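You operate a simulated robot arm through the tools that you are given. There is no shell and no other tool.

The job below is to be done with a simulated robot arm. You get a single attempt, and the scene is never put back.

## Task
Unscrew the hose coupling, stand it in the rack, then unlock and open the clamp.
Fine: it stands in the hole beside the white cap.
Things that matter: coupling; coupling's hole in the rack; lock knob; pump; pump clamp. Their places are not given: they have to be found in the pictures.

It is judged by the outcome, as a careful person would: the job done as asked, and still so three seconds after it is handed in. It fails if anything else is knocked over, pushed out of place, dropped, spilled or broken. A push-on lid holds only when it is set on centred and level and pressed home; a screw cap is set on level and turned clockwise until tight.

## Robot
A 7-joint arm with a two-finger parallel gripper, fixed in place. Base frame: the origin is at the foot of the arm, x ahead of it, y to its left, z up. Lengths are in m, angles in degrees, forces in N, time in s.
Its first joint turns from -166.0 to 166.0 degrees. Payload 3.43 kg.
The TCP is the grasp point between the finger pads, 0.034 m short of the fingertips. In the tool frame z runs along the fingers and y along their closing line. Largest opening 0.128 m; finger width 0.024, thickness 0.012; the body of the gripper, 0.048 by 0.13 m, starts 0.096 m behind the TCP.
Orientation is told as [roll, pitch, yaw] about the base's x, y, z axes, in that order, counted from this pose: with the fingers straight down and closing along the base's y, the tool's x points along the base's -x, its y along +y and its z along -z.

## Interface
- The arm moves only by the tool apply_moves. Its argument "deltas" is a list of rows, each a list of 7 numbers: the shift along the tool's x, y, z in m, then the turn, a rotation vector about the tool's x, y, z in degrees, then the gripper command, from -1 (fully open) to 1 (shut), values between in proportion. In form: [[dx, dy, dz, rx, ry, rz, grip], ...]. A call has 1 to 20 rows; each row is the pose to reach, as a shift and turn from the pose commanded when the call began, along the tool's axes at that moment. Rows are played at 5 a second. More than 0.05 m and 8.6 degrees between two rows, or a gripper value outside its range, and nothing of the call is played. Where a pose cannot be reached the arm comes as near as it can. A force on the tool above 40 N (or 10 N above the force at the start of the call, whichever is more), or a blocked arm, ends the call early, and 0.2 s more pass. Each finger travels about 0.153 m/s and halts on what it meets, pressing with about 38 N; the grip force reading is that of the motor and also rises with nothing between the fingers. The clock runs only during rows and for 0.2 s after the last one: add rows that repeat a pose to give the fingers time. The reply holds the time, the measured pose of the TCP, the force on the tool along the base axes, the opening and the grip force, in the units named above and with some noise, with the torque about the TCP (base axes, N m) and any sound that the robot's microphone picked up.
- Cameras (640 x 400 px; columns grow to the right, rows downward): "scene" is fixed at [0.3922, 0.5008, 1.5402]; the picture's right is [-0.53, -0.85, 0.00], its down [-0.80, 0.50, -0.33] and it looks along [0.28, -0.17, -0.95] (base axes); focal length 375 px, centre (320, 200). "wrist" rides on the gripper at [0.076, -0.011, -0.16] in the tool frame; the picture's right is [0.15, 0.99, 0.00], its down [-0.88, 0.13, -0.46] and it looks along [-0.45, 0.07, 0.89] (tool axes); focal length 234 px, centre (320, 200).
- camera(camera): a new picture of that camera. It takes no simulated time.
- measure_at(camera, pixels): for up to 12 pixels [column, row] of the newest picture of that camera ("zoom" is the newest enlarged one), the place [x, y, z] in the base frame of the surface seen there, good to about 0.002 m, but the place of the scene camera against the robot may be out by one fixed shift of up to 0.012 m in any direction. It takes no simulated time.
- close_up(camera, box): a new picture of the part [left, top, right, bottom] of that camera's present view, enlarged. It takes no simulated time.
- finish_job(): hands the job in; it is judged then, once.

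Open the gripper and draw the arm clear of the work before you hand the job in, unless the task says otherwise.

The tools are called after "Call:" by a JSON object that holds its "fn" and its "kwargs". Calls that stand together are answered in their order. apply_moves: Moves the arm, as the interface text tells. Its arguments: {"type":"object","properties":{"deltas":{"type":"array"}},"required":["deltas"]} The other tools are called the same way: camera (camera) takes a picture; measure_at (camera, pixels) gives the place of the surface under pixels of a picture; close_up (camera, box) takes an enlarged picture of a part of a camera's view; finish_job () hands the job in.

At the start:

```text
time_s: 0.0
position: [0.3769, 0.3995, 1.1795]
ee_rot: [0.1, 0.2, 0.0]
force: [0.3, 0.0, -0.1]
ft_torque: [0.01, 0.04, 0.02]
gripper_width: 0.128
grip_force: 0.1
```

scene: 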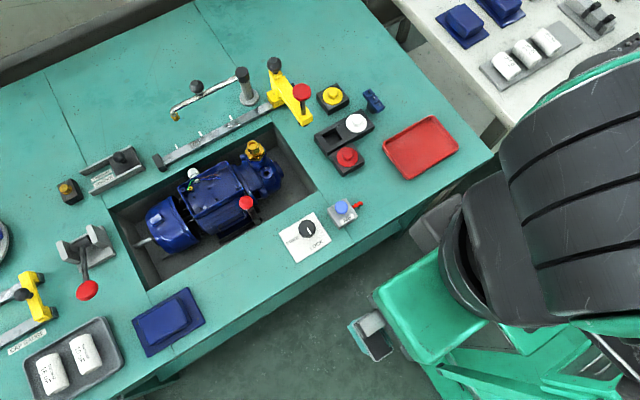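
wrist: 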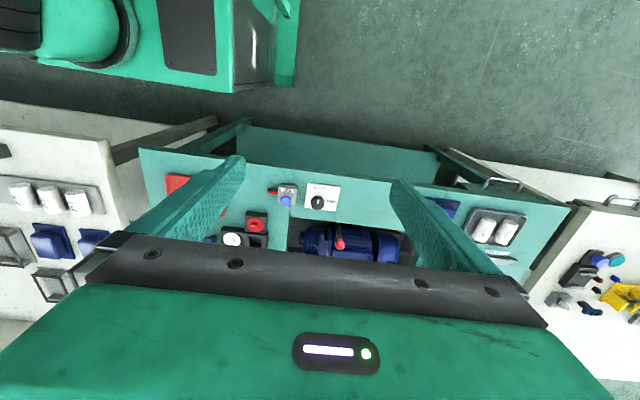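

The scene shows a blue pump in a recess around (210,200), a rack with white/red caps near (345,140), and a lock knob near (308,232). I'll take close-ups to identify the parts.

Call:
{"fn": "close_up", "kwargs": {"camera": "scene", "box": [130, 120, 290, 260]}}

Call:
{"fn": "close_up", "kwargs": {"camera": "scene", "box": [260, 60, 420, 190]}}

Call:
{"fn": "close_up", "kwargs": {"camera": "scene", "box": [260, 180, 380, 270]}}

Call:
{"fn": "close_up", "kwargs": {"camera": "scene", "box": [30, 130, 150, 310]}}

Call:
{"fn": "close_up", "kwargs": {"camera": "scene", "box": [140, 50, 330, 180]}}

```text
2.86 times, centred on (210, 190) of scene
```

zoom: 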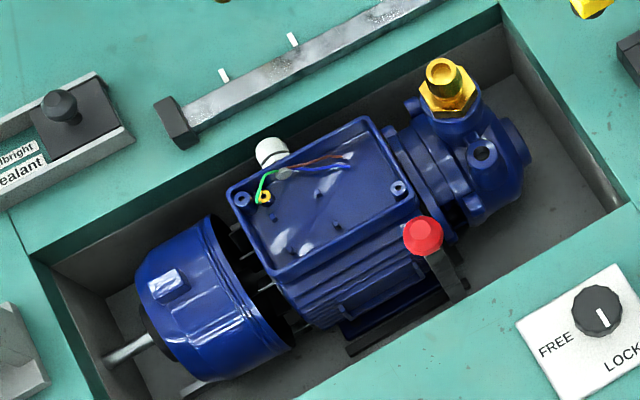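

```text
3.08 times, centred on (340, 125) of scene
```

zoom: 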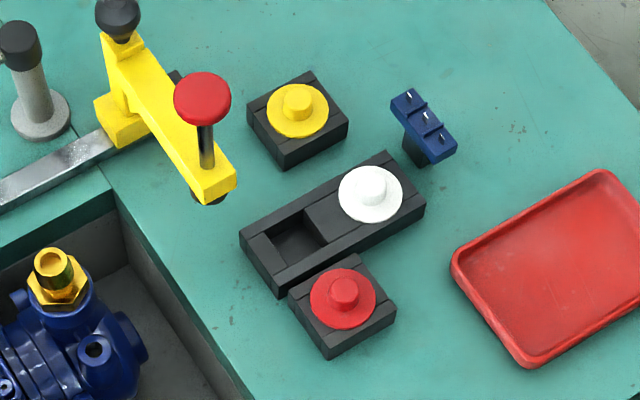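

```text
4.44 times, centred on (320, 225) of scene
```

zoom: 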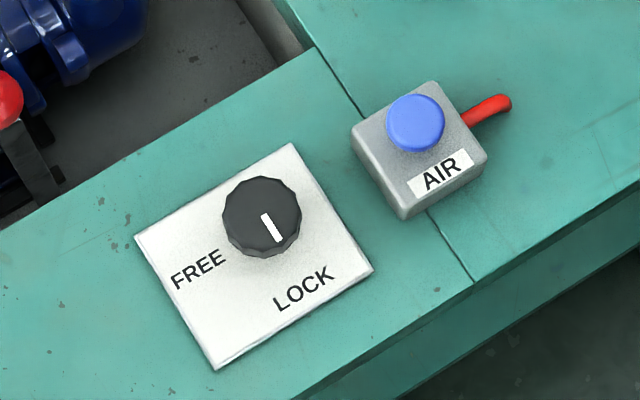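

```text
2.22 times, centred on (90, 220) of scene
```

zoom: 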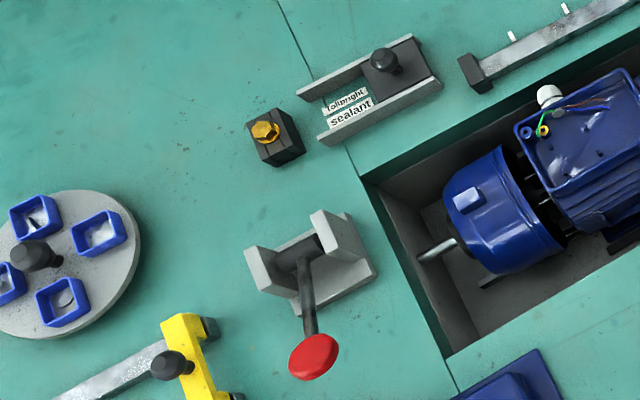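

```text
3.08 times, centred on (235, 115) of scene
```

zoom: 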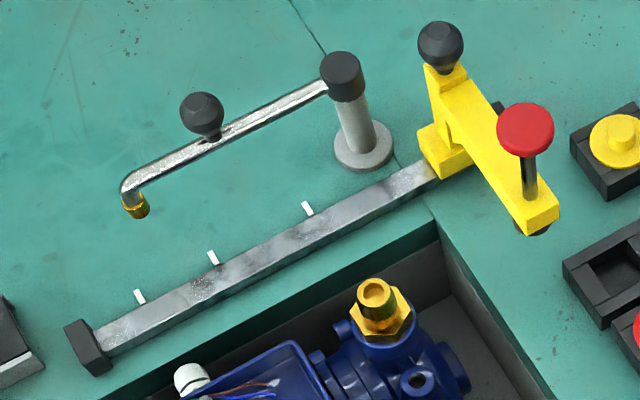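

The brass hex coupling sits on the pump at about (255,149), the empty rack hole is at about (333,138), the knob at (308,229), and a red-ball lever at (247,203). I'll zoom tighter on each.

Call:
{"fn": "close_up", "kwargs": {"camera": "scene", "box": [220, 180, 280, 240]}}

Call:
{"fn": "close_up", "kwargs": {"camera": "scene", "box": [230, 125, 290, 175]}}

Call:
{"fn": "close_up", "kwargs": {"camera": "scene", "box": [300, 100, 380, 180]}}

Call:
{"fn": "measure_at", "kwargs": {"camera": "scene", "pixels": [[255, 144], [255, 151], [333, 138], [326, 142], [340, 132], [355, 122], [308, 229], [247, 203], [252, 217], [295, 215], [262, 215], [330, 220]]}}

```text
6.67 times, centred on (250, 210) of scene
```

zoom: 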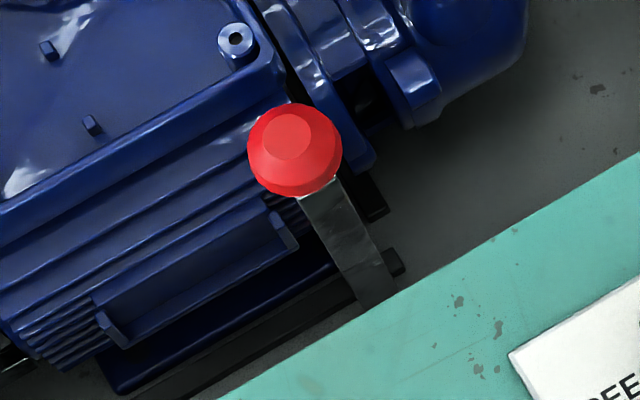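

```text
8.00 times, centred on (260, 150) of scene
```

zoom: 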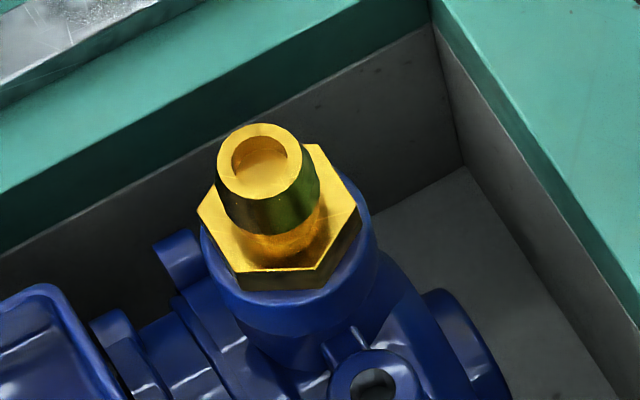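

```text
5.00 times, centred on (340, 140) of scene
```

zoom: 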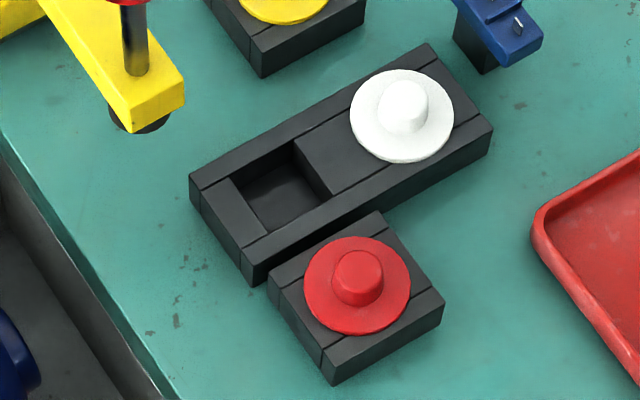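

```text
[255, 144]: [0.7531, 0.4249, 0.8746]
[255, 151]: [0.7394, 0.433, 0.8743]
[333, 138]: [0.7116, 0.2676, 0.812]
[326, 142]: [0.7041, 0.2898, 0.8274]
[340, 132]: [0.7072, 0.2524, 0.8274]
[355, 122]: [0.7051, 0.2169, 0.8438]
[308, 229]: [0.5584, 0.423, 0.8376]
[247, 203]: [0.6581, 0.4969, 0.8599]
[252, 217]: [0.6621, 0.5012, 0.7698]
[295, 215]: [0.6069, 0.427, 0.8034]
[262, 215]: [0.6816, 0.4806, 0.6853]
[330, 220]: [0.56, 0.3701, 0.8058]
```

The coupling is a hex nut with a stepped neck; the rack slot is square-ish. I'll measure the coupling and rack edges in zoomed pictures.

Call:
{"fn": "close_up", "kwargs": {"camera": "scene", "box": [230, 125, 290, 175]}}

Call:
{"fn": "measure_at", "kwargs": {"camera": "zoom", "pixels": [[225, 160], [260, 128], [298, 160], [262, 195], [262, 162], [200, 210], [238, 268], [320, 265], [354, 208], [318, 150], [265, 240], [290, 300]]}}

Call:
{"fn": "close_up", "kwargs": {"camera": "scene", "box": [300, 100, 380, 180]}}

Call:
{"fn": "measure_at", "kwargs": {"camera": "zoom", "pixels": [[235, 180], [292, 145], [325, 195], [268, 230], [280, 195], [265, 175], [295, 210], [400, 100], [400, 150], [330, 140], [370, 190], [357, 270]]}}

```text
8.00 times, centred on (260, 150) of scene
```

zoom: 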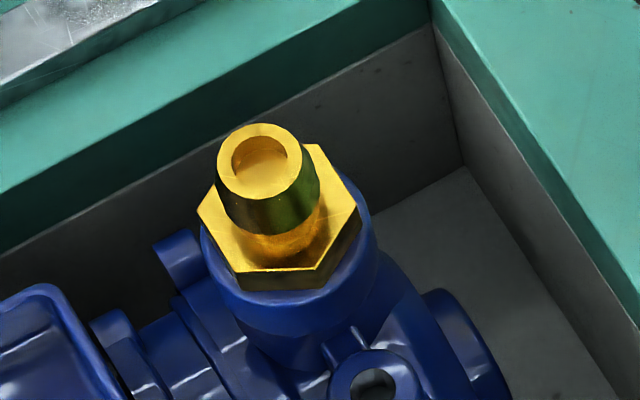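

```text
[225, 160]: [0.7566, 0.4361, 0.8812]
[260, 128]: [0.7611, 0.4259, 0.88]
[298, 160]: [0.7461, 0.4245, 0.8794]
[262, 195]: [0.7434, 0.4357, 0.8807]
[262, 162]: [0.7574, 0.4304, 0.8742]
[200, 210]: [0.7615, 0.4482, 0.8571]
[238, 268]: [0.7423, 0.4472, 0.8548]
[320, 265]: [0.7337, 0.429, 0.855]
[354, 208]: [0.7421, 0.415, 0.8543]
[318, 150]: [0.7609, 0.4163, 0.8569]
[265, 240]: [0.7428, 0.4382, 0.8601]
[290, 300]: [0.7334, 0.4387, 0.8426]
```

```text
5.00 times, centred on (340, 140) of scene
```

zoom: 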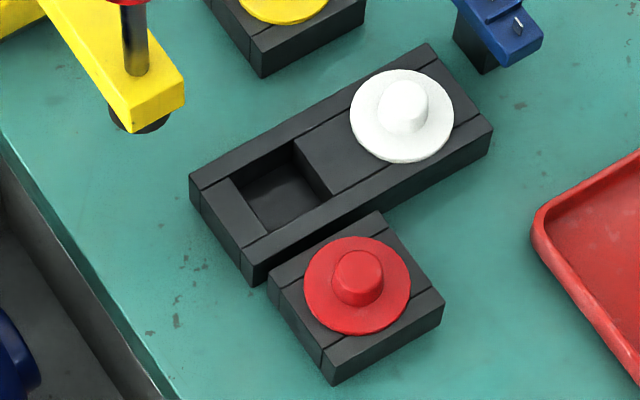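

```text
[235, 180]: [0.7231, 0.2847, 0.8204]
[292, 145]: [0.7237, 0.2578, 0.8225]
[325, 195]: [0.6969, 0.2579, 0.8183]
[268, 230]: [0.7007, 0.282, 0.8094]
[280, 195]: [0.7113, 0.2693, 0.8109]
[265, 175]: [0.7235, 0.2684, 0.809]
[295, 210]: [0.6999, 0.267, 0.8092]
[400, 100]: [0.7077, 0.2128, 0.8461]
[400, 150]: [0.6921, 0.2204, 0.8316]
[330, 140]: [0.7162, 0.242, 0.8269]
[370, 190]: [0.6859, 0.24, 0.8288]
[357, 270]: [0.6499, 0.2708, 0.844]
```

Hex corners put the coupling axis near (0.7515, 0.4317), hex top z≈0.855, neck top z≈0.881. I'll measure the tall obstacles around it, the knob and the lever before moving.

Call:
{"fn": "measure_at", "kwargs": {"camera": "scene", "pixels": [[302, 91], [275, 64], [242, 73], [196, 87], [175, 115], [333, 95], [373, 98], [193, 174], [157, 230], [87, 290], [343, 207], [357, 205]]}}

Call:
{"fn": "close_up", "kwargs": {"camera": "scene", "box": [285, 205, 335, 265]}}

Call:
{"fn": "measure_at", "kwargs": {"camera": "zoom", "pixels": [[290, 130], [240, 160], [340, 165], [290, 210], [290, 240], [260, 300], [310, 330], [310, 185], [330, 210], [180, 250], [400, 220], [280, 380]]}}

```text
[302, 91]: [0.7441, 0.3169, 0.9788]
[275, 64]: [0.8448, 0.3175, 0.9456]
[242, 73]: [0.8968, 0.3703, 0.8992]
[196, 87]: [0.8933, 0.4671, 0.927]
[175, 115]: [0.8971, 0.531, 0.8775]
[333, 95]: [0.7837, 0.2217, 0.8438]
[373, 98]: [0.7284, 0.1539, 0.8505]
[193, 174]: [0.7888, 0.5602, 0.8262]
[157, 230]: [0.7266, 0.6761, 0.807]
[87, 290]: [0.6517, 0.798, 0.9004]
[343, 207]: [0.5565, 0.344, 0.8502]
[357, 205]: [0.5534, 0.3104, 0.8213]
```

```text
6.67 times, centred on (310, 235) of scene
```

zoom: 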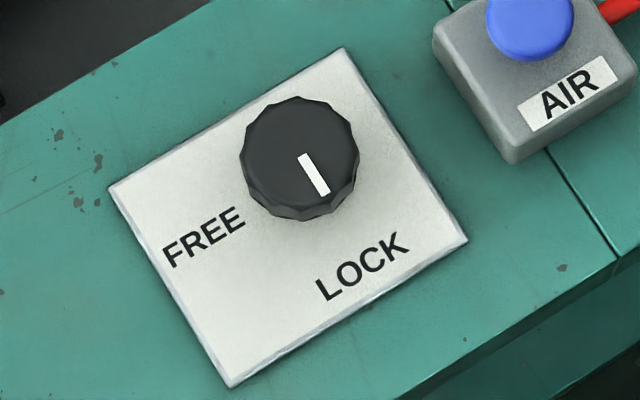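

```text
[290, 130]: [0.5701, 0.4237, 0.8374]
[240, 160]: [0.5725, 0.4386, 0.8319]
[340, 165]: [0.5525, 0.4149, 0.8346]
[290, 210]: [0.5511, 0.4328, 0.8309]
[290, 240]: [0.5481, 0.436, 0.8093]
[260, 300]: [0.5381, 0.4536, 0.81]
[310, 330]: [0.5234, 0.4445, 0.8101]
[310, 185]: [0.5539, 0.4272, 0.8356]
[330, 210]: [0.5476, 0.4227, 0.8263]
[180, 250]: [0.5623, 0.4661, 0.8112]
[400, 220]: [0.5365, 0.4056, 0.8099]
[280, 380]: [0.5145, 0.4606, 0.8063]
```

The nearest tall thing to the coupling is the red plunger at (0.744, 0.317, 0.979), 0.115 m away. I'll move the open gripper to about (0.62, 0.42, 1.05) to inspect the work with the wrist camera.

Call:
{"fn": "apply_moves", "kwargs": {"deltas": [[-0.03, 0.003, 0.016, 0, 0, 0, -1], [-0.06, 0.005, 0.032, 0, 0, 0, -1], [-0.09, 0.0075, 0.048, 0, 0, 0, -1], [-0.12, 0.01, 0.064, 0, 0, 0, -1], [-0.15, 0.0125, 0.08, 0, 0, 0, -1], [-0.18, 0.015, 0.096, 0, 0, 0, -1], [-0.21, 0.0175, 0.112, 0, 0, 0, -1], [-0.243, 0.02, 0.13, 0, 0, 0, -1], [-0.243, 0.02, 0.13, 0, 0, 0, -1]]}}

Call:
{"fn": "camera", "kwargs": {"camera": "wrist"}}

Call:
{"fn": "camera", "kwargs": {"camera": "scene"}}

```text
time_s: 2.0
position: [0.6068, 0.4213, 1.0546]
ee_rot: [0.1, -0.5, 0.0]
force: [-0.3, 0.3, -0.2]
ft_torque: [0.01, -0.01, 0.0]
gripper_width: 0.1284
grip_force: 0.0
```

```text
taken
```

wrist: 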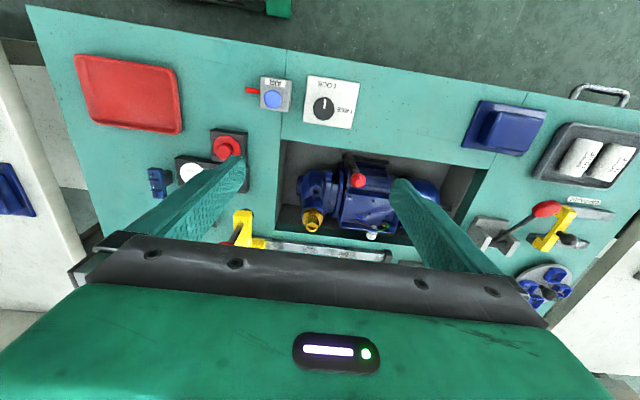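

```text
taken
```

scene: 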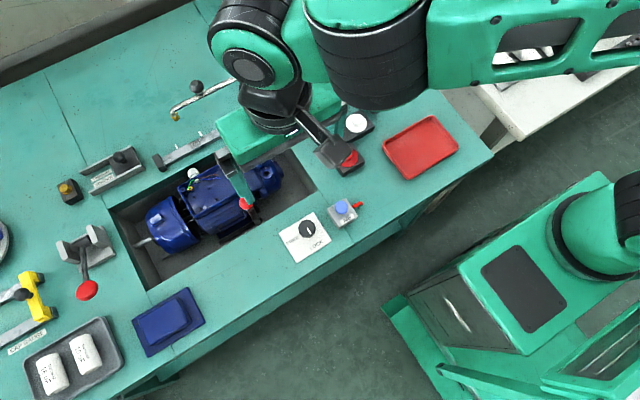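

The wrist view shows the coupling at (312,220), the knob at (323,108), the red lever at (355,175) and the rack at (210,165). I'll enlarge those parts.

Call:
{"fn": "close_up", "kwargs": {"camera": "wrist", "box": [270, 140, 400, 245]}}

Call:
{"fn": "measure_at", "kwargs": {"camera": "wrist", "pixels": [[315, 213], [312, 222], [323, 106], [355, 181], [354, 160], [230, 150], [190, 172], [210, 165], [345, 120]]}}

Call:
{"fn": "apply_moves", "kwargs": {"deltas": [[0, 0, 0, 0, 0, 0, -1], [0, 0, 0, 0, 0, 0, -1]]}}

```text
3.81 times, centred on (335, 192) of wrist
```

zoom: 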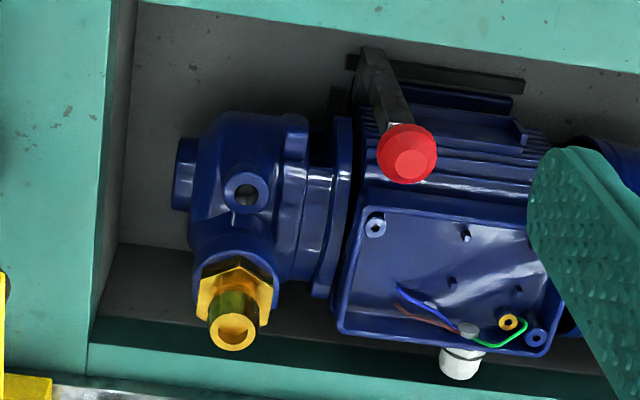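

```text
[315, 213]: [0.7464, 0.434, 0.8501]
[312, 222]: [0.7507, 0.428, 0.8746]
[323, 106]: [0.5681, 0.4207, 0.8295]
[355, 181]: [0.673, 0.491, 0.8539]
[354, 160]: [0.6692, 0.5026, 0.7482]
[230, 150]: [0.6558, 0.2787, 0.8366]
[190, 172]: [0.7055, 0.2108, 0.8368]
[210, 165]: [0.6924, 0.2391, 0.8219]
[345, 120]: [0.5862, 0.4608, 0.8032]
```

```text
time_s: 2.6
position: [0.6057, 0.4213, 1.056]
ee_rot: [0.1, -0.5, 0.1]
force: [0.7, 0.6, 0.6]
ft_torque: [0.01, 0.02, 0.0]
gripper_width: 0.1283
grip_force: 0.1
```

The arm settles about 0.014 m short of command, so I'll work closed-loop from measured poses. Next I move nearer the coupling, to about (0.70, 0.43, 0.985), for accurate wrist measurements.

Call:
{"fn": "apply_moves", "kwargs": {"deltas": [[-0.035, 0.003, 0.023, 0, 0, 0, -1], [-0.065, 0.006, 0.046, 0, 0, 0, -1], [-0.095, 0.01, 0.07, 0, 0, 0, -1], [-0.095, 0.01, 0.07, 0, 0, 0, -1], [-0.095, 0.01, 0.07, 0, 0, 0, -1]]}}

Call:
{"fn": "camera", "kwargs": {"camera": "wrist"}}

```text
time_s: 3.8
position: [0.7018, 0.4311, 0.9885]
ee_rot: [0.1, -0.5, 0.0]
force: [-0.8, -0.6, 0.3]
ft_torque: [0.01, -0.02, -0.01]
gripper_width: 0.128
grip_force: 0.2
```

```text
taken
```

wrist: 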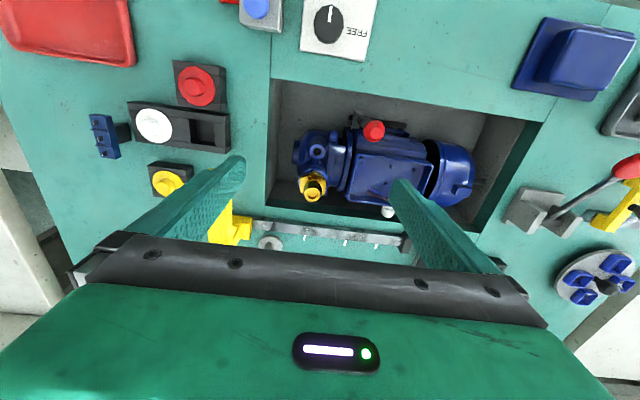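

The coupling is now at (312,188) in the wrist view. I'll enlarge it and measure its hex corners.

Call:
{"fn": "close_up", "kwargs": {"camera": "wrist", "box": [282, 165, 342, 210]}}

```text
8.89 times, centred on (312, 188) of wrist
```

zoom: 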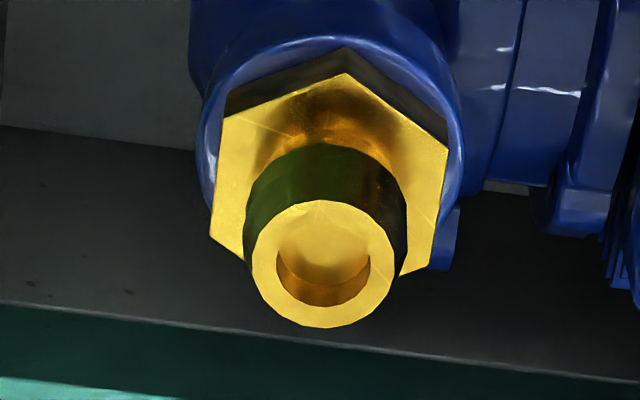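

Call:
{"fn": "measure_at", "kwargs": {"camera": "zoom", "pixels": [[346, 78], [443, 150], [428, 265], [225, 122], [215, 235], [260, 265], [385, 265], [322, 205], [322, 320], [322, 140], [335, 60], [250, 80]]}}

```text
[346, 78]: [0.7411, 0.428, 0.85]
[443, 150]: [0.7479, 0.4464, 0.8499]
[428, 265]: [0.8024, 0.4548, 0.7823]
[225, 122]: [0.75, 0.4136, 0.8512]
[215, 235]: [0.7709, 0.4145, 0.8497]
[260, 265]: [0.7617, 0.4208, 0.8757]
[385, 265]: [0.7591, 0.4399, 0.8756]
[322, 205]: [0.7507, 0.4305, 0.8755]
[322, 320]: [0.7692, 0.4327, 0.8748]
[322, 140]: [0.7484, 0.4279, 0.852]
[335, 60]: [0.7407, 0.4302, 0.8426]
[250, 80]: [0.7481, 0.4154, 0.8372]
```

The coupling axis measures (0.760, 0.431), hex top z≈0.850, neck top z≈0.8755 in the wrist frame. I'll check the heights of the pump parts near where the fingers will come down.

Call:
{"fn": "measure_at", "kwargs": {"camera": "zoom", "pixels": [[450, 120], [455, 180], [480, 60], [540, 90], [500, 170], [590, 150], [620, 230], [205, 170], [215, 100], [340, 40], [300, 15], [620, 20]]}}

Call:
{"fn": "close_up", "kwargs": {"camera": "wrist", "box": [270, 120, 430, 220]}}

```text
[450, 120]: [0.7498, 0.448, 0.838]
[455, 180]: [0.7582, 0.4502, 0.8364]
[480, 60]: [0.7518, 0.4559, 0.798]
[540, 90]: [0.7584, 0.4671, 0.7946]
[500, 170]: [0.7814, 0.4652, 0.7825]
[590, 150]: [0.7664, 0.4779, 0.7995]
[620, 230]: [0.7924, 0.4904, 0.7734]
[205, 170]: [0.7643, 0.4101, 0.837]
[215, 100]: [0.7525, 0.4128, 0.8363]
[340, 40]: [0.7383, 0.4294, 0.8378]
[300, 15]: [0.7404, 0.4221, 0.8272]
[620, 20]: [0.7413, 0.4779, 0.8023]
```

```text
4.00 times, centred on (350, 170) of wrist
```

zoom: 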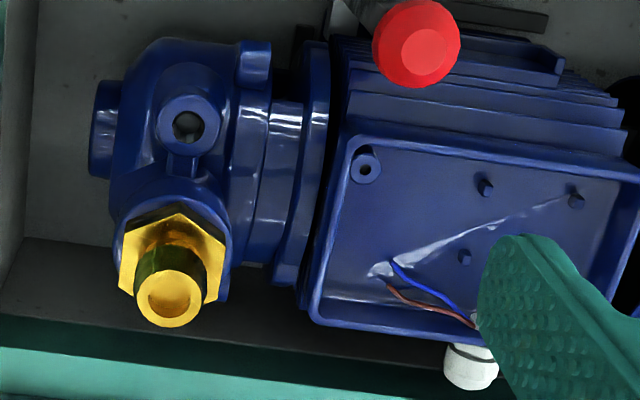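

The boss top is z≈0.8375 and everything near is lower, so a half-open gripper can come down there. I'll go above the coupling at (0.760, 0.431, 0.93), correct the 0.5° pitch and set the opening to about 0.064.

Call:
{"fn": "apply_moves", "kwargs": {"deltas": [[-0.03, 0, 0.03, 0, 0.5, 0, -0.5], [-0.058, 0, 0.058, 0, 0.5, 0, 0], [-0.058, 0, 0.058, 0, 0.5, 0, 0], [-0.058, 0, 0.058, 0, 0.5, 0, 0]]}}

Call:
{"fn": "camera", "kwargs": {"camera": "wrist"}}

```text
time_s: 4.8
position: [0.7621, 0.4297, 0.932]
ee_rot: [0.1, 0.0, 0.0]
force: [-0.1, -0.3, 0.0]
ft_torque: [-0.02, 0.04, 0.03]
gripper_width: 0.064
grip_force: 0.0
```

```text
taken
```

wrist: 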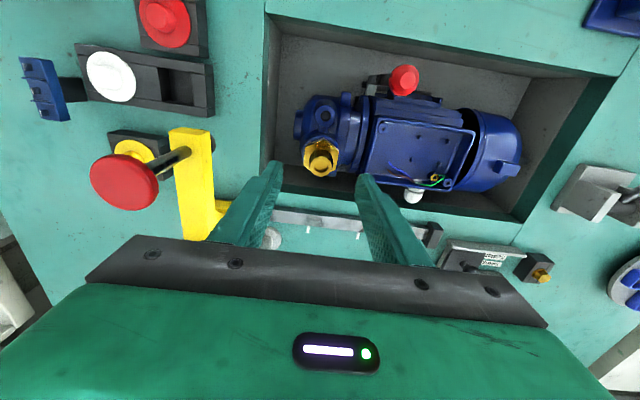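

The coupling is now at (321,157), nearly centred between the fingers. I'll re-measure it from here with a close-up.

Call:
{"fn": "close_up", "kwargs": {"camera": "wrist", "box": [296, 135, 346, 180]}}

```text
8.89 times, centred on (321, 158) of wrist
```

zoom: 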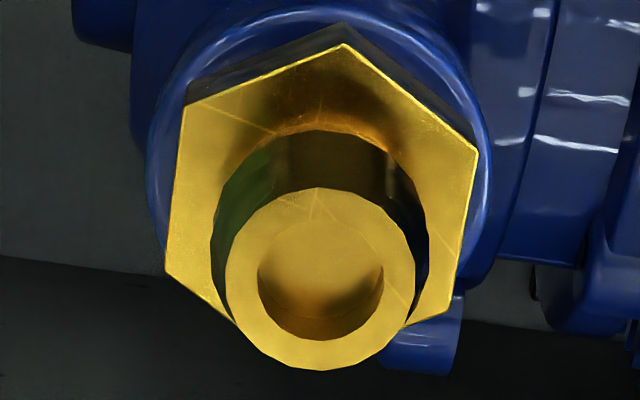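

Call:
{"fn": "measure_at", "kwargs": {"camera": "zoom", "pixels": [[343, 50], [472, 155], [445, 305], [186, 112], [170, 270], [320, 192], [320, 365], [232, 280], [410, 280], [320, 240], [345, 30], [480, 165]]}}

```text
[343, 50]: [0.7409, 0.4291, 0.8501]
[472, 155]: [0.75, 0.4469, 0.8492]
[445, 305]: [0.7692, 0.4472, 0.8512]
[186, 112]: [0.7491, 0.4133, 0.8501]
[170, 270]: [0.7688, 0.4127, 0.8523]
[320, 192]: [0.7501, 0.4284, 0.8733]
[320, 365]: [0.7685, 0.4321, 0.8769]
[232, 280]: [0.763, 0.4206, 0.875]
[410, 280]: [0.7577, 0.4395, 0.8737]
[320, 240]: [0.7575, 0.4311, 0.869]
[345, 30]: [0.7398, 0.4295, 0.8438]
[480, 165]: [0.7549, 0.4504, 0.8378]
```

From here the axis is (0.7593, 0.4301) with hex flats square to y at yaw 0. I'll turn clockwise by 120° in the air to find how much wrist travel is available before gripping.

Call:
{"fn": "apply_moves", "kwargs": {"deltas": [[0.003, 0, 0, 0, 0, 8, 0], [0.003, 0, 0, 0, 0, 16, 0], [0.003, 0, 0, 0, 0, 24, 0], [0.003, 0, 0, 0, 0, 32, 0], [0.003, 0, 0, 0, 0, 40, 0], [0.003, 0, 0, 0, 0, 48, 0], [0.003, 0, 0, 0, 0, 56, 0], [0.003, 0, 0, 0, 0, 64, 0], [0.003, 0, 0, 0, 0, 72, 0], [0.003, 0, 0, 0, 0, 80, 0], [0.003, 0, 0, 0, 0, 88, 0], [0.003, 0, 0, 0, 0, 96, 0], [0.003, 0, 0, 0, 0, 104, 0], [0.003, 0, 0, 0, 0, 112, 0], [0.003, 0, 0, 0, 0, 120, 0], [0.003, 0, 0, 0, 0, 120, 0], [0.003, 0, 0, 0, 0, 120, 0]]}}

Call:
{"fn": "camera", "kwargs": {"camera": "scene"}}

```text
time_s: 8.4
position: [0.7588, 0.4293, 0.9295]
ee_rot: [0.0, 0.1, -120.0]
force: [-0.6, 0.7, 0.5]
ft_torque: [-0.01, -0.01, -0.03]
gripper_width: 0.0642
grip_force: 0.0
```

```text
taken
```

scene: 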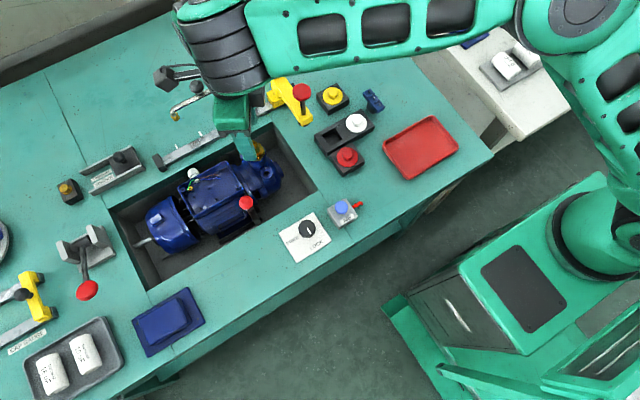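

Yaw −120° was reached easily. I'll try another 60° clockwise to −180°.

Call:
{"fn": "apply_moves", "kwargs": {"deltas": [[0, 0, 0, 0, 0, 8, 0], [0, 0, 0, 0, 0, 16, 0], [0, 0, 0, 0, 0, 24, 0], [0, 0, 0, 0, 0, 32, 0], [0, 0, 0, 0, 0, 40, 0], [0, 0, 0, 0, 0, 48, 0], [0, 0, 0, 0, 0, 56, 0], [0, 0, 0, 0, 0, 60, 0], [0, 0, 0, 0, 0, 60, 0]]}}

```text
time_s: 10.4
position: [0.7587, 0.4309, 0.9301]
ee_rot: [-0.1, 0.0, 180.0]
force: [-0.4, 0.6, 0.4]
ft_torque: [-0.01, 0.01, -0.02]
gripper_width: 0.0641
grip_force: 0.1
```

Yaw ±180° is also reachable, so there is plenty of travel. I'll descend 0.0545 m so the fingertips straddle the hex (TCP z≈0.8755) with the gripper still open at 0.064.

Call:
{"fn": "apply_moves", "kwargs": {"deltas": [[0.0006, 0.0008, 0.02, 0, 0, 0, 0], [0.0006, 0.0008, 0.035, 0, 0, 0, 0], [0.0006, 0.0008, 0.047, 0, 0, 0, 0], [0.0006, 0.0008, 0.0545, 0, 0, 0, 0], [0.0006, 0.0008, 0.0545, 0, 0, 0, 0]]}}

Call:
{"fn": "camera", "kwargs": {"camera": "wrist"}}

```text
time_s: 11.6
position: [0.7596, 0.4313, 0.875]
ee_rot: [-0.1, 0.0, -179.9]
force: [-0.8, 0.0, 0.2]
ft_torque: [-0.01, -0.03, 0.02]
gripper_width: 0.064
grip_force: 0.0
```

```text
taken
```

wrist: 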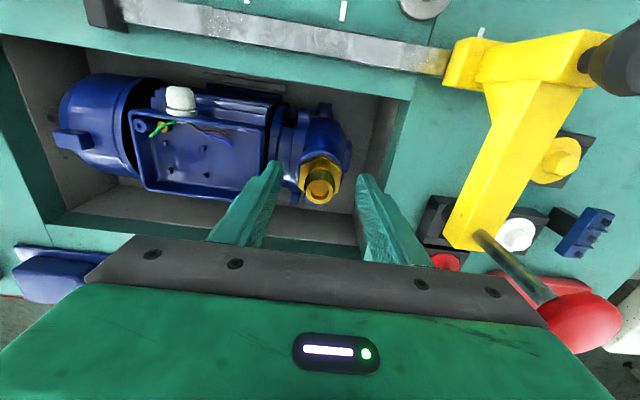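

The fingers straddle the coupling at (320,180). I'll close on the hex flats.

Call:
{"fn": "apply_moves", "kwargs": {"deltas": [[0, 0.001, 0, 0, 0, 0, 0], [0, 0.001, 0, 0, 0, 0, 0.4], [0, 0.001, 0, 0, 0, 0, 1], [0, 0.001, 0, 0, 0, 0, 1], [0, 0.001, 0, 0, 0, 0, 1]]}}

Call:
{"fn": "close_up", "kwargs": {"camera": "wrist", "box": [260, 130, 380, 220]}}

```text
time_s: 12.8
position: [0.7585, 0.4296, 0.8753]
ee_rot: [-0.1, -0.1, -179.8]
force: [-0.4, 11.5, 0.2]
ft_torque: [0.59, 0.0, 0.04]
gripper_width: 0.0373
grip_force: 38.3
```

```text
4.44 times, centred on (320, 175) of wrist
```

zoom: 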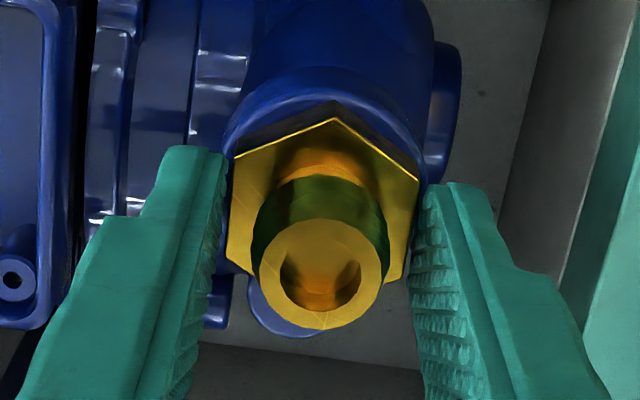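

The fingers hold the hex (opening 0.0373) with an 11.5 N side load, so the axis lies slightly toward +y. I'll relieve that by 1.3 mm and start a small counter-clockwise test turn.

Call:
{"fn": "apply_moves", "kwargs": {"deltas": [[0, -0.0013, 0, 0, 0, 0, 1], [0, -0.0013, 0, 0, 0, 0, 1]]}}

Call:
{"fn": "apply_moves", "kwargs": {"deltas": [[0, 0, 0, 0, 0, -6, 1], [0, 0, 0, 0, 0, -12, 1], [0, 0, 0, 0, 0, -18, 1], [0, 0, 0, 0, 0, -18, 1]]}}

Call:
{"fn": "close_up", "kwargs": {"camera": "wrist", "box": [260, 130, 380, 220]}}

```text
time_s: 13.4
position: [0.7577, 0.4313, 0.8752]
ee_rot: [-0.2, 0.1, -180.0]
force: [-5.5, 8.3, 2.7]
ft_torque: [0.24, 0.22, 0.01]
gripper_width: 0.0373
grip_force: 38.2
```

```text
time_s: 14.4
position: [0.7592, 0.4292, 0.8756]
ee_rot: [-0.1, 0.0, -161.9]
force: [-4.6, 9.5, 1.8]
ft_torque: [0.38, 0.18, 0.01]
gripper_width: 0.0375
grip_force: 37.7
```

```text
4.44 times, centred on (320, 175) of wrist
```

zoom: 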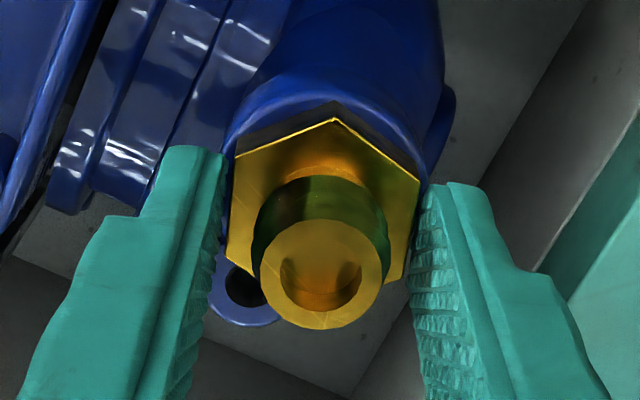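

The hex turns together with the fingers (the pump rotated in view, the hex did not) and the forces stay low. I'll continue counter-clockwise by 112°.

Call:
{"fn": "apply_moves", "kwargs": {"deltas": [[0, 0, 0, 0, 0, -8, 1], [0, 0, 0, 0, 0, -16, 1], [0, 0, 0, 0, 0, -24, 1], [0, 0, 0, 0, 0, -32, 1], [0, 0, 0, 0, 0, -40, 1], [0, 0, 0, 0, 0, -48, 1], [0, 0, 0, 0, 0, -56, 1], [0, 0, 0, 0, 0, -64, 1], [0, 0, 0, 0, 0, -72, 1], [0, 0, 0, 0, 0, -80, 1], [0, 0, 0, 0, 0, -88, 1], [0, 0, 0, 0, 0, -96, 1], [0, 0, 0, 0, 0, -104, 1], [0, 0, 0, 0, 0, -112, 1], [0, 0, 0, 0, 0, -112, 1]]}}

Call:
{"fn": "close_up", "kwargs": {"camera": "wrist", "box": [260, 130, 380, 220]}}

```text
time_s: 17.6
position: [0.7583, 0.4284, 0.8749]
ee_rot: [0.1, 0.1, -50.1]
force: [16.8, -5.2, 14.4]
ft_torque: [-0.18, -0.59, -0.07]
gripper_width: 0.0375
grip_force: 37.9
```

```text
4.44 times, centred on (320, 175) of wrist
```

zoom: 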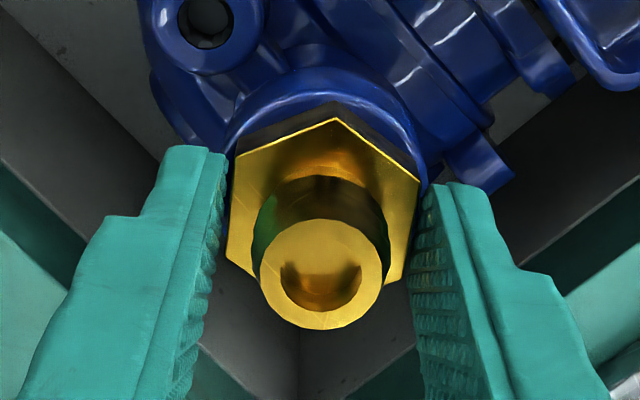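

The coupling is pushing up (14 N) and sideways (17 N in x) as it climbs, so I'll relieve by lifting 1 mm and shifting 1 mm, then check the force.

Call:
{"fn": "apply_moves", "kwargs": {"deltas": [[-0.0009, 0.0006, -0.001, 0, 0, 0, 1], [-0.0009, 0.0006, -0.001, 0, 0, 0, 1]]}}

```text
time_s: 18.2
position: [0.759, 0.4272, 0.8757]
ee_rot: [0.0, 0.2, -49.9]
force: [10.3, -5.5, 8.5]
ft_torque: [-0.21, -0.39, 0.0]
gripper_width: 0.0374
grip_force: 37.9
```

Each millimetre relieves about 6 N. I'll relieve the rest the same way.

Call:
{"fn": "apply_moves", "kwargs": {"deltas": [[-0.0016, 0.0006, -0.0013, 0, 0, 0, 1], [-0.0016, 0.0006, -0.0013, 0, 0, 0, 1]]}}

Call:
{"fn": "close_up", "kwargs": {"camera": "wrist", "box": [260, 130, 380, 220]}}

```text
time_s: 18.8
position: [0.7592, 0.4275, 0.8765]
ee_rot: [-0.1, 0.1, -49.8]
force: [-3.6, -3.8, 1.8]
ft_torque: [-0.14, -0.02, 0.0]
gripper_width: 0.0375
grip_force: 38.0
```

```text
4.44 times, centred on (320, 175) of wrist
```

zoom: 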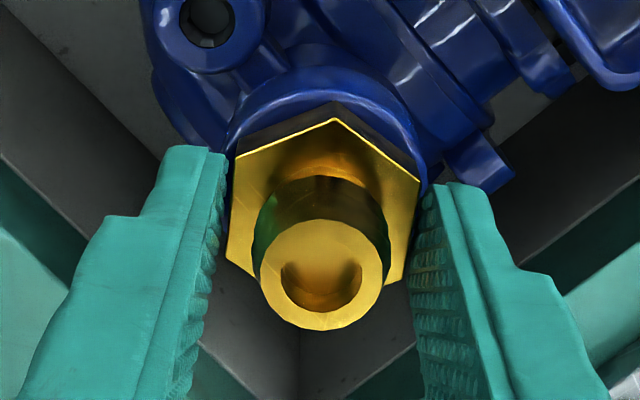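

Loads are now near zero; the coupling has risen about 1.2 mm in 130° (pitch ≈3 mm). I'll turn another 104° counter-clockwise while lifting along.

Call:
{"fn": "apply_moves", "kwargs": {"deltas": [[0, 0, -7e-05, 0, 0, -8, 1], [0, 0, -0.00014, 0, 0, -16, 1], [0, 0, -0.00021, 0, 0, -24, 1], [0, 0, -0.00028, 0, 0, -32, 1], [0, 0, -0.00035, 0, 0, -40, 1], [0, 0, -0.00042, 0, 0, -48, 1], [0, 0, -0.00049, 0, 0, -56, 1], [0, 0, -0.00056, 0, 0, -64, 1], [0, 0, -0.00063, 0, 0, -72, 1], [0, 0, -0.0007, 0, 0, -80, 1], [0, 0, -0.00077, 0, 0, -88, 1], [0, 0, -0.00084, 0, 0, -96, 1], [0, 0, -0.00091, 0, 0, -104, 1], [0, 0, -0.00091, 0, 0, -104, 1]]}}

Call:
{"fn": "close_up", "kwargs": {"camera": "wrist", "box": [260, 130, 380, 220]}}

```text
time_s: 21.8
position: [0.7606, 0.4282, 0.8784]
ee_rot: [0.2, 0.0, 54.1]
force: [-1.5, 9.5, -0.2]
ft_torque: [0.41, 0.02, 0.0]
gripper_width: 0.0374
grip_force: 38.1
```

```text
4.44 times, centred on (320, 175) of wrist
```

zoom: 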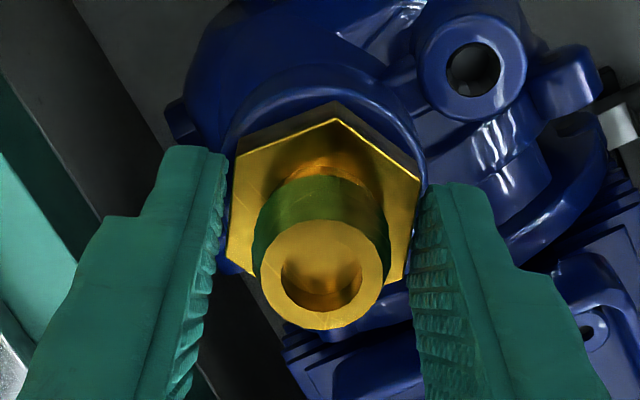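

Force is fine (9.5 N in y) and the hex keeps following at yaw 54°. I'll turn another 56°, shifting +1 mm in y to relieve the side load.

Call:
{"fn": "apply_moves", "kwargs": {"deltas": [[0.0004, 0.0003, -7e-05, 0, 0, -8, 1], [0.0008, 0.0006, -0.00014, 0, 0, -16, 1], [0.0008, 0.0006, -0.00021, 0, 0, -24, 1], [0.0008, 0.0006, -0.00028, 0, 0, -32, 1], [0.0008, 0.0006, -0.00035, 0, 0, -40, 1], [0.0008, 0.0006, -0.00042, 0, 0, -48, 1], [0.0008, 0.0006, -0.00049, 0, 0, -56, 1], [0.0008, 0.0006, -0.00049, 0, 0, -56, 1]]}}

```text
time_s: 23.6
position: [0.7594, 0.4291, 0.879]
ee_rot: [0.0, -0.1, 110.1]
force: [-2.0, 11.5, -1.1]
ft_torque: [0.52, -0.1, 0.01]
gripper_width: 0.0374
grip_force: 38.0
```

Still turning at yaw 110° with 11.5 N in y. I'll add the proper +1.5 mm base-y correction and turn another 48°.

Call:
{"fn": "apply_moves", "kwargs": {"deltas": [[-0.0007, -0.0003, 0, 0, 0, 0, 1], [-0.0014, -0.0005, -7e-05, 0, 0, -8, 1], [-0.0014, -0.0005, -0.00014, 0, 0, -16, 1], [-0.0014, -0.0005, -0.00021, 0, 0, -24, 1], [-0.0014, -0.0005, -0.00028, 0, 0, -32, 1], [-0.0014, -0.0005, -0.00035, 0, 0, -40, 1], [-0.0014, -0.0005, -0.00042, 0, 0, -48, 1], [-0.0014, -0.0005, -0.00042, 0, 0, -48, 1]]}}

Call:
{"fn": "close_up", "kwargs": {"camera": "wrist", "box": [260, 130, 380, 220]}}

```text
time_s: 25.4
position: [0.7606, 0.4273, 0.8802]
ee_rot: [-0.1, 0.0, 158.1]
force: [-15.2, -8.4, 0.2]
ft_torque: [-0.5, 0.49, -0.02]
gripper_width: 0.0375
grip_force: 37.9
```

```text
4.44 times, centred on (320, 175) of wrist
```

zoom: 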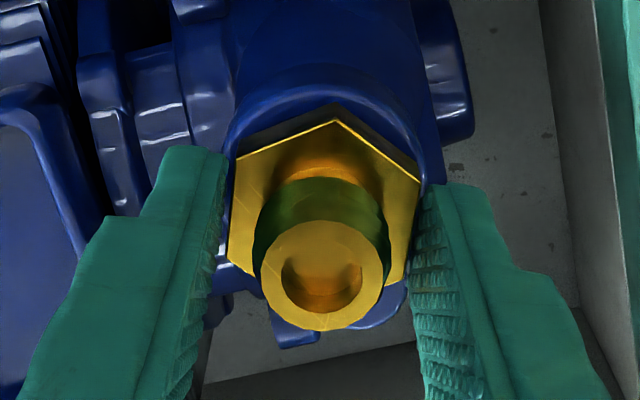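

Total turned 338°, coupling up about 5 mm, still held sideways by the thread. I'll relieve the side load and see if the wrist still turns further.

Call:
{"fn": "apply_moves", "kwargs": {"deltas": [[-0.0008, 0.001, 0, 0, 0, 0, 1], [-0.0015, 0.002, 0, 0, 0, 0, 1], [-0.0015, 0.002, -7e-05, 0, 0, -8, 1], [-0.0015, 0.002, -0.00014, 0, 0, -16, 1], [-0.0015, 0.002, -0.00021, 0, 0, -24, 1], [-0.0015, 0.002, -0.00021, 0, 0, -24, 1]]}}

```text
time_s: 26.8
position: [0.7596, 0.4278, 0.8811]
ee_rot: [-0.1, -0.1, -178.0]
force: [15.8, -1.2, 2.7]
ft_torque: [-0.1, -0.74, 0.0]
gripper_width: 0.0375
grip_force: 38.5
```

It is still turning (yaw −178°, 362° total). I'll relieve +1.2 mm in x and continue 40°.

Call:
{"fn": "apply_moves", "kwargs": {"deltas": [[0.0012, 0, 0, 0, 0, 0, 1], [0.0012, 0, 0, 0, 0, 0, 1], [0.0012, 0, -7e-05, 0, 0, -8, 1], [0.0012, 0, -0.00014, 0, 0, -16, 1], [0.0012, 0, -0.00021, 0, 0, -24, 1], [0.0012, 0, -0.00028, 0, 0, -32, 1], [0.0012, 0, -0.00035, 0, 0, -40, 1], [0.0012, 0, -0.00035, 0, 0, -40, 1]]}}

Call:
{"fn": "close_up", "kwargs": {"camera": "wrist", "box": [260, 130, 380, 220]}}

```text
time_s: 28.6
position: [0.7605, 0.426, 0.8805]
ee_rot: [-0.2, 0.0, -138.1]
force: [-4.2, -21.4, 4.5]
ft_torque: [-0.96, 0.15, -0.01]
gripper_width: 0.0374
grip_force: 37.7
```

```text
4.44 times, centred on (320, 175) of wrist
```

zoom: 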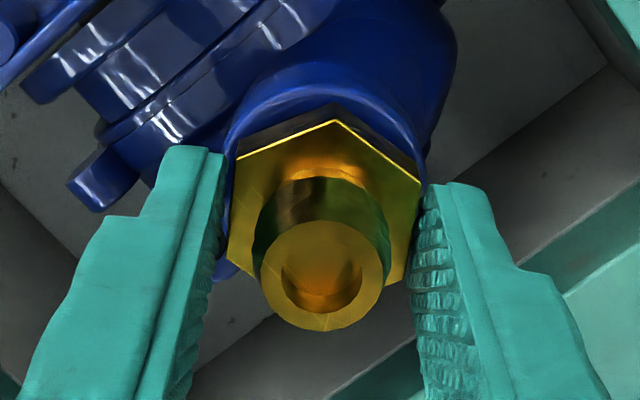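

Side load is now −21 N in y. I'll relieve it by shifting about −2.2 mm in y without turning and read the response.

Call:
{"fn": "apply_moves", "kwargs": {"deltas": [[-0.0009, 0.0006, 0, 0, 0, 0, 1], [-0.0018, 0.0013, 0, 0, 0, 0, 1], [-0.0018, 0.0013, 0, 0, 0, 0, 1]]}}

```text
time_s: 29.4
position: [0.76, 0.4275, 0.881]
ee_rot: [-0.2, 0.2, -138.1]
force: [8.5, -4.1, 2.5]
ft_torque: [-0.4, -0.3, 0.02]
gripper_width: 0.0373
grip_force: 38.1
```

Relieved to under 10 N; the tool is held by the thread at about (0.760, 0.4277). I'll continue 48° further.

Call:
{"fn": "apply_moves", "kwargs": {"deltas": [[0.0003, 0.0009, 0, 0, 0, 0, 1], [0.0003, 0.0009, -7e-05, 0, 0, -8, 1], [0.0003, 0.0009, -0.00014, 0, 0, -16, 1], [0.0003, 0.0009, -0.00021, 0, 0, -24, 1], [0.0003, 0.0009, -0.00028, 0, 0, -32, 1], [0.0003, 0.0009, -0.00035, 0, 0, -40, 1], [0.0003, 0.0009, -0.00042, 0, 0, -48, 1], [0.0003, 0.0009, -0.00042, 0, 0, -48, 1]]}}

Call:
{"fn": "camera", "kwargs": {"camera": "wrist"}}

Call:
{"fn": "close_up", "kwargs": {"camera": "scene", "box": [200, 100, 320, 190]}}

```text
time_s: 31.2
position: [0.7605, 0.4267, 0.8813]
ee_rot: [-0.1, 0.0, -89.9]
force: [0.1, 0.3, -1.3]
ft_torque: [0.0, -0.03, 0.0]
gripper_width: 0.0376
grip_force: 37.9
out of reach, approached as far as the arm can: row 7
```

```text
taken
```

wrist: 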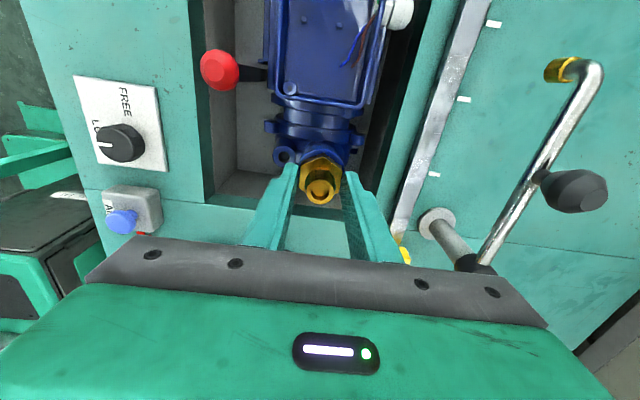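

```text
4.44 times, centred on (260, 145) of scene
```

zoom: 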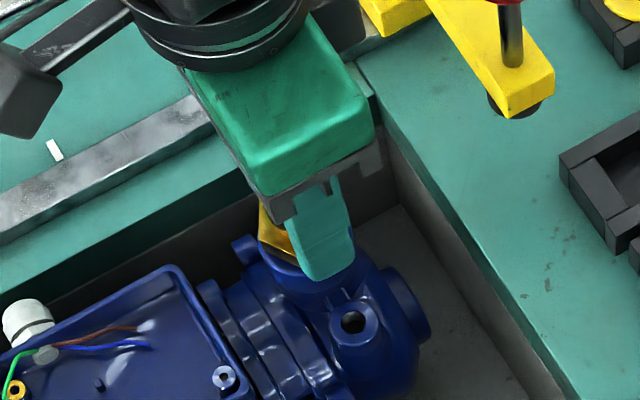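

All side loads vanished and the z force is −1.3 N (the coupling's weight), so the thread seems released after ~450°. I'll lift gently 4 mm and watch the force.

Call:
{"fn": "apply_moves", "kwargs": {"deltas": [[0, 0, -0.001, 0, 0, 0, 1], [0, 0, -0.002, 0, 0, 0, 1], [0, 0, -0.003, 0, 0, 0, 1], [0, 0, -0.004, 0, 0, 0, 1]]}}

Call:
{"fn": "close_up", "kwargs": {"camera": "wrist", "box": [260, 130, 380, 220]}}

```text
time_s: 32.2
position: [0.7606, 0.4254, 0.8864]
ee_rot: [-0.2, 0.1, -90.0]
force: [-0.4, 0.9, 0.0]
ft_torque: [0.02, 0.03, 0.0]
gripper_width: 0.0374
grip_force: 37.9
```

```text
4.44 times, centred on (320, 175) of wrist
```

zoom: 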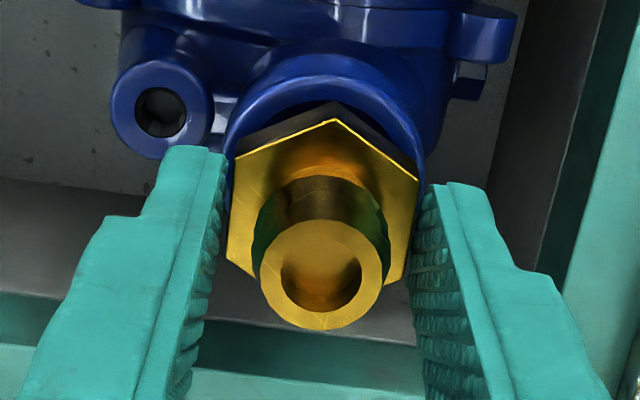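

It lifts freely. I'll raise it straight up by 0.12 m to clear everything.

Call:
{"fn": "apply_moves", "kwargs": {"deltas": [[0, 0, -0.01, 0, 0, 0, 1], [0, 0, -0.025, 0, 0, 0, 1], [0, 0, -0.045, 0, 0, 0, 1], [0, 0, -0.07, 0, 0, 0, 1], [0, 0, -0.095, 0, 0, 0, 1], [0, 0, -0.12, 0, 0, 0, 1], [0, 0, -0.12, 0, 0, 0, 1]]}}

Call:
{"fn": "camera", "kwargs": {"camera": "wrist"}}

Call:
{"fn": "camera", "kwargs": {"camera": "scene"}}

```text
time_s: 33.8
position: [0.7622, 0.4269, 1.005]
ee_rot: [-0.2, 0.1, -89.9]
force: [0.4, 0.4, -1.7]
ft_torque: [0.03, 0.05, 0.0]
gripper_width: 0.0377
grip_force: 37.8
```

```text
taken
```

wrist: 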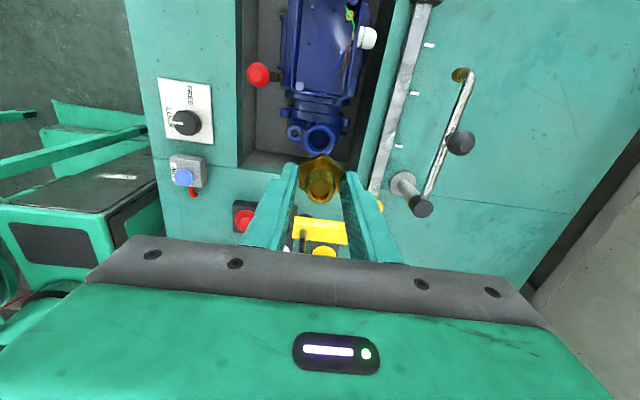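

```text
taken
```

scene: 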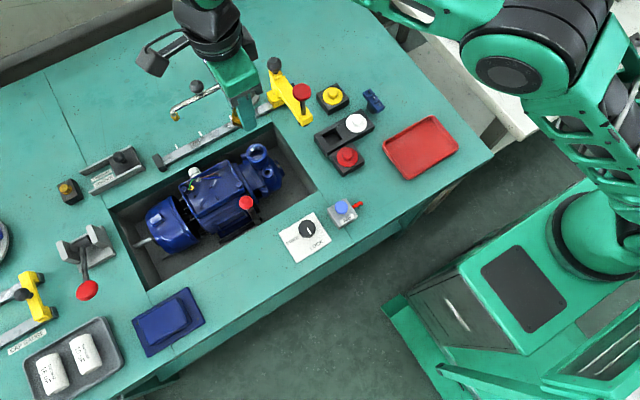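

The coupling is out of the pump port (open at (258,153)). I'll zoom on the held coupling to see the part below the hex, and on the rack hole.

Call:
{"fn": "close_up", "kwargs": {"camera": "scene", "box": [205, 80, 285, 140]}}

Call:
{"fn": "close_up", "kwargs": {"camera": "scene", "box": [235, 140, 285, 180]}}

Call:
{"fn": "close_up", "kwargs": {"camera": "wrist", "box": [270, 140, 370, 215]}}

```text
6.67 times, centred on (245, 110) of scene
```

zoom: 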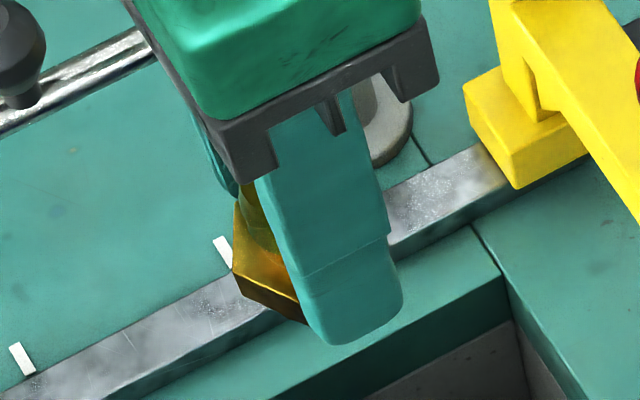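

```text
10.00 times, centred on (260, 160) of scene
```

zoom: 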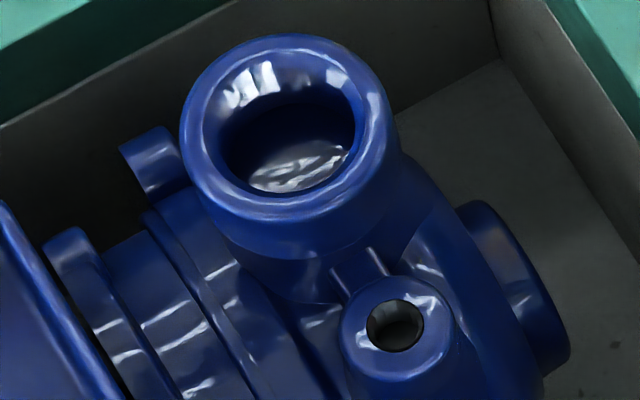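

```text
5.33 times, centred on (320, 178) of wrist
```

zoom: 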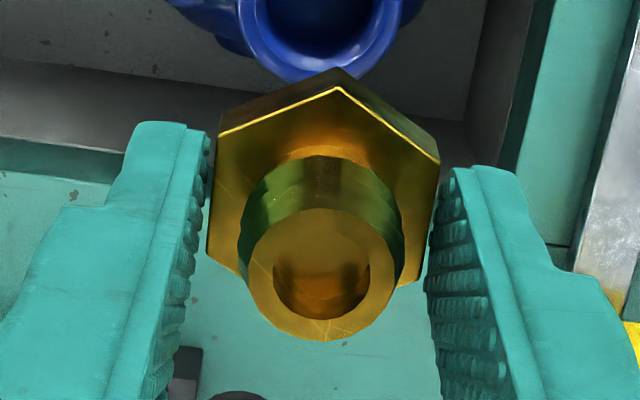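

The port bore is empty and the coupling is held on its hex flats. I'll unwind the wrist clockwise by 150° at this safe height so the scene camera can see beneath the hex.

Call:
{"fn": "apply_moves", "kwargs": {"deltas": [[0, 0, 0, 0, 0, 8, 1], [0, 0, 0, 0, 0, 16, 1], [0, 0, 0, 0, 0, 24, 1], [0, 0, 0, 0, 0, 32, 1], [0, 0, 0, 0, 0, 40, 1], [0, 0, 0, 0, 0, 48, 1], [0, 0, 0, 0, 0, 56, 1], [0, 0, 0, 0, 0, 64, 1], [0, 0, 0, 0, 0, 72, 1], [0, 0, 0, 0, 0, 80, 1], [0, 0, 0, 0, 0, 88, 1], [0, 0, 0, 0, 0, 96, 1], [0, 0, 0, 0, 0, 104, 1], [0, 0, 0, 0, 0, 112, 1], [0, 0, 0, 0, 0, 120, 1], [0, 0, 0, 0, 0, 128, 1], [0, 0, 0, 0, 0, 136, 1], [0, 0, 0, 0, 0, 144, 1], [0, 0, 0, 0, 0, 150, 1], [0, 0, 0, 0, 0, 150, 1]]}}

Call:
{"fn": "close_up", "kwargs": {"camera": "scene", "box": [195, 70, 285, 140]}}

```text
time_s: 38.0
position: [0.7616, 0.4261, 1.0053]
ee_rot: [0.0, -0.1, 119.9]
force: [0.3, 0.1, -0.1]
ft_torque: [0.02, -0.02, 0.0]
gripper_width: 0.0373
grip_force: 37.7
```

```text
5.71 times, centred on (240, 105) of scene
```

zoom: 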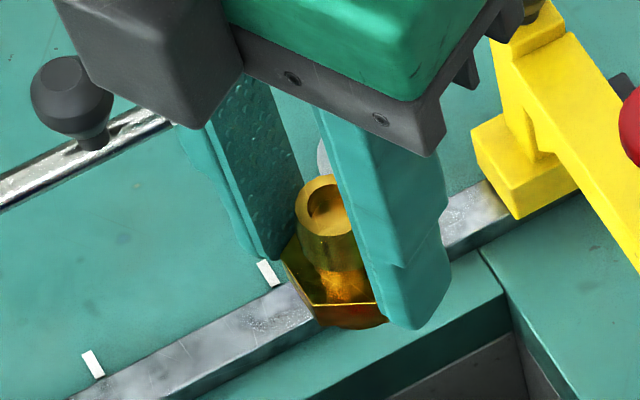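

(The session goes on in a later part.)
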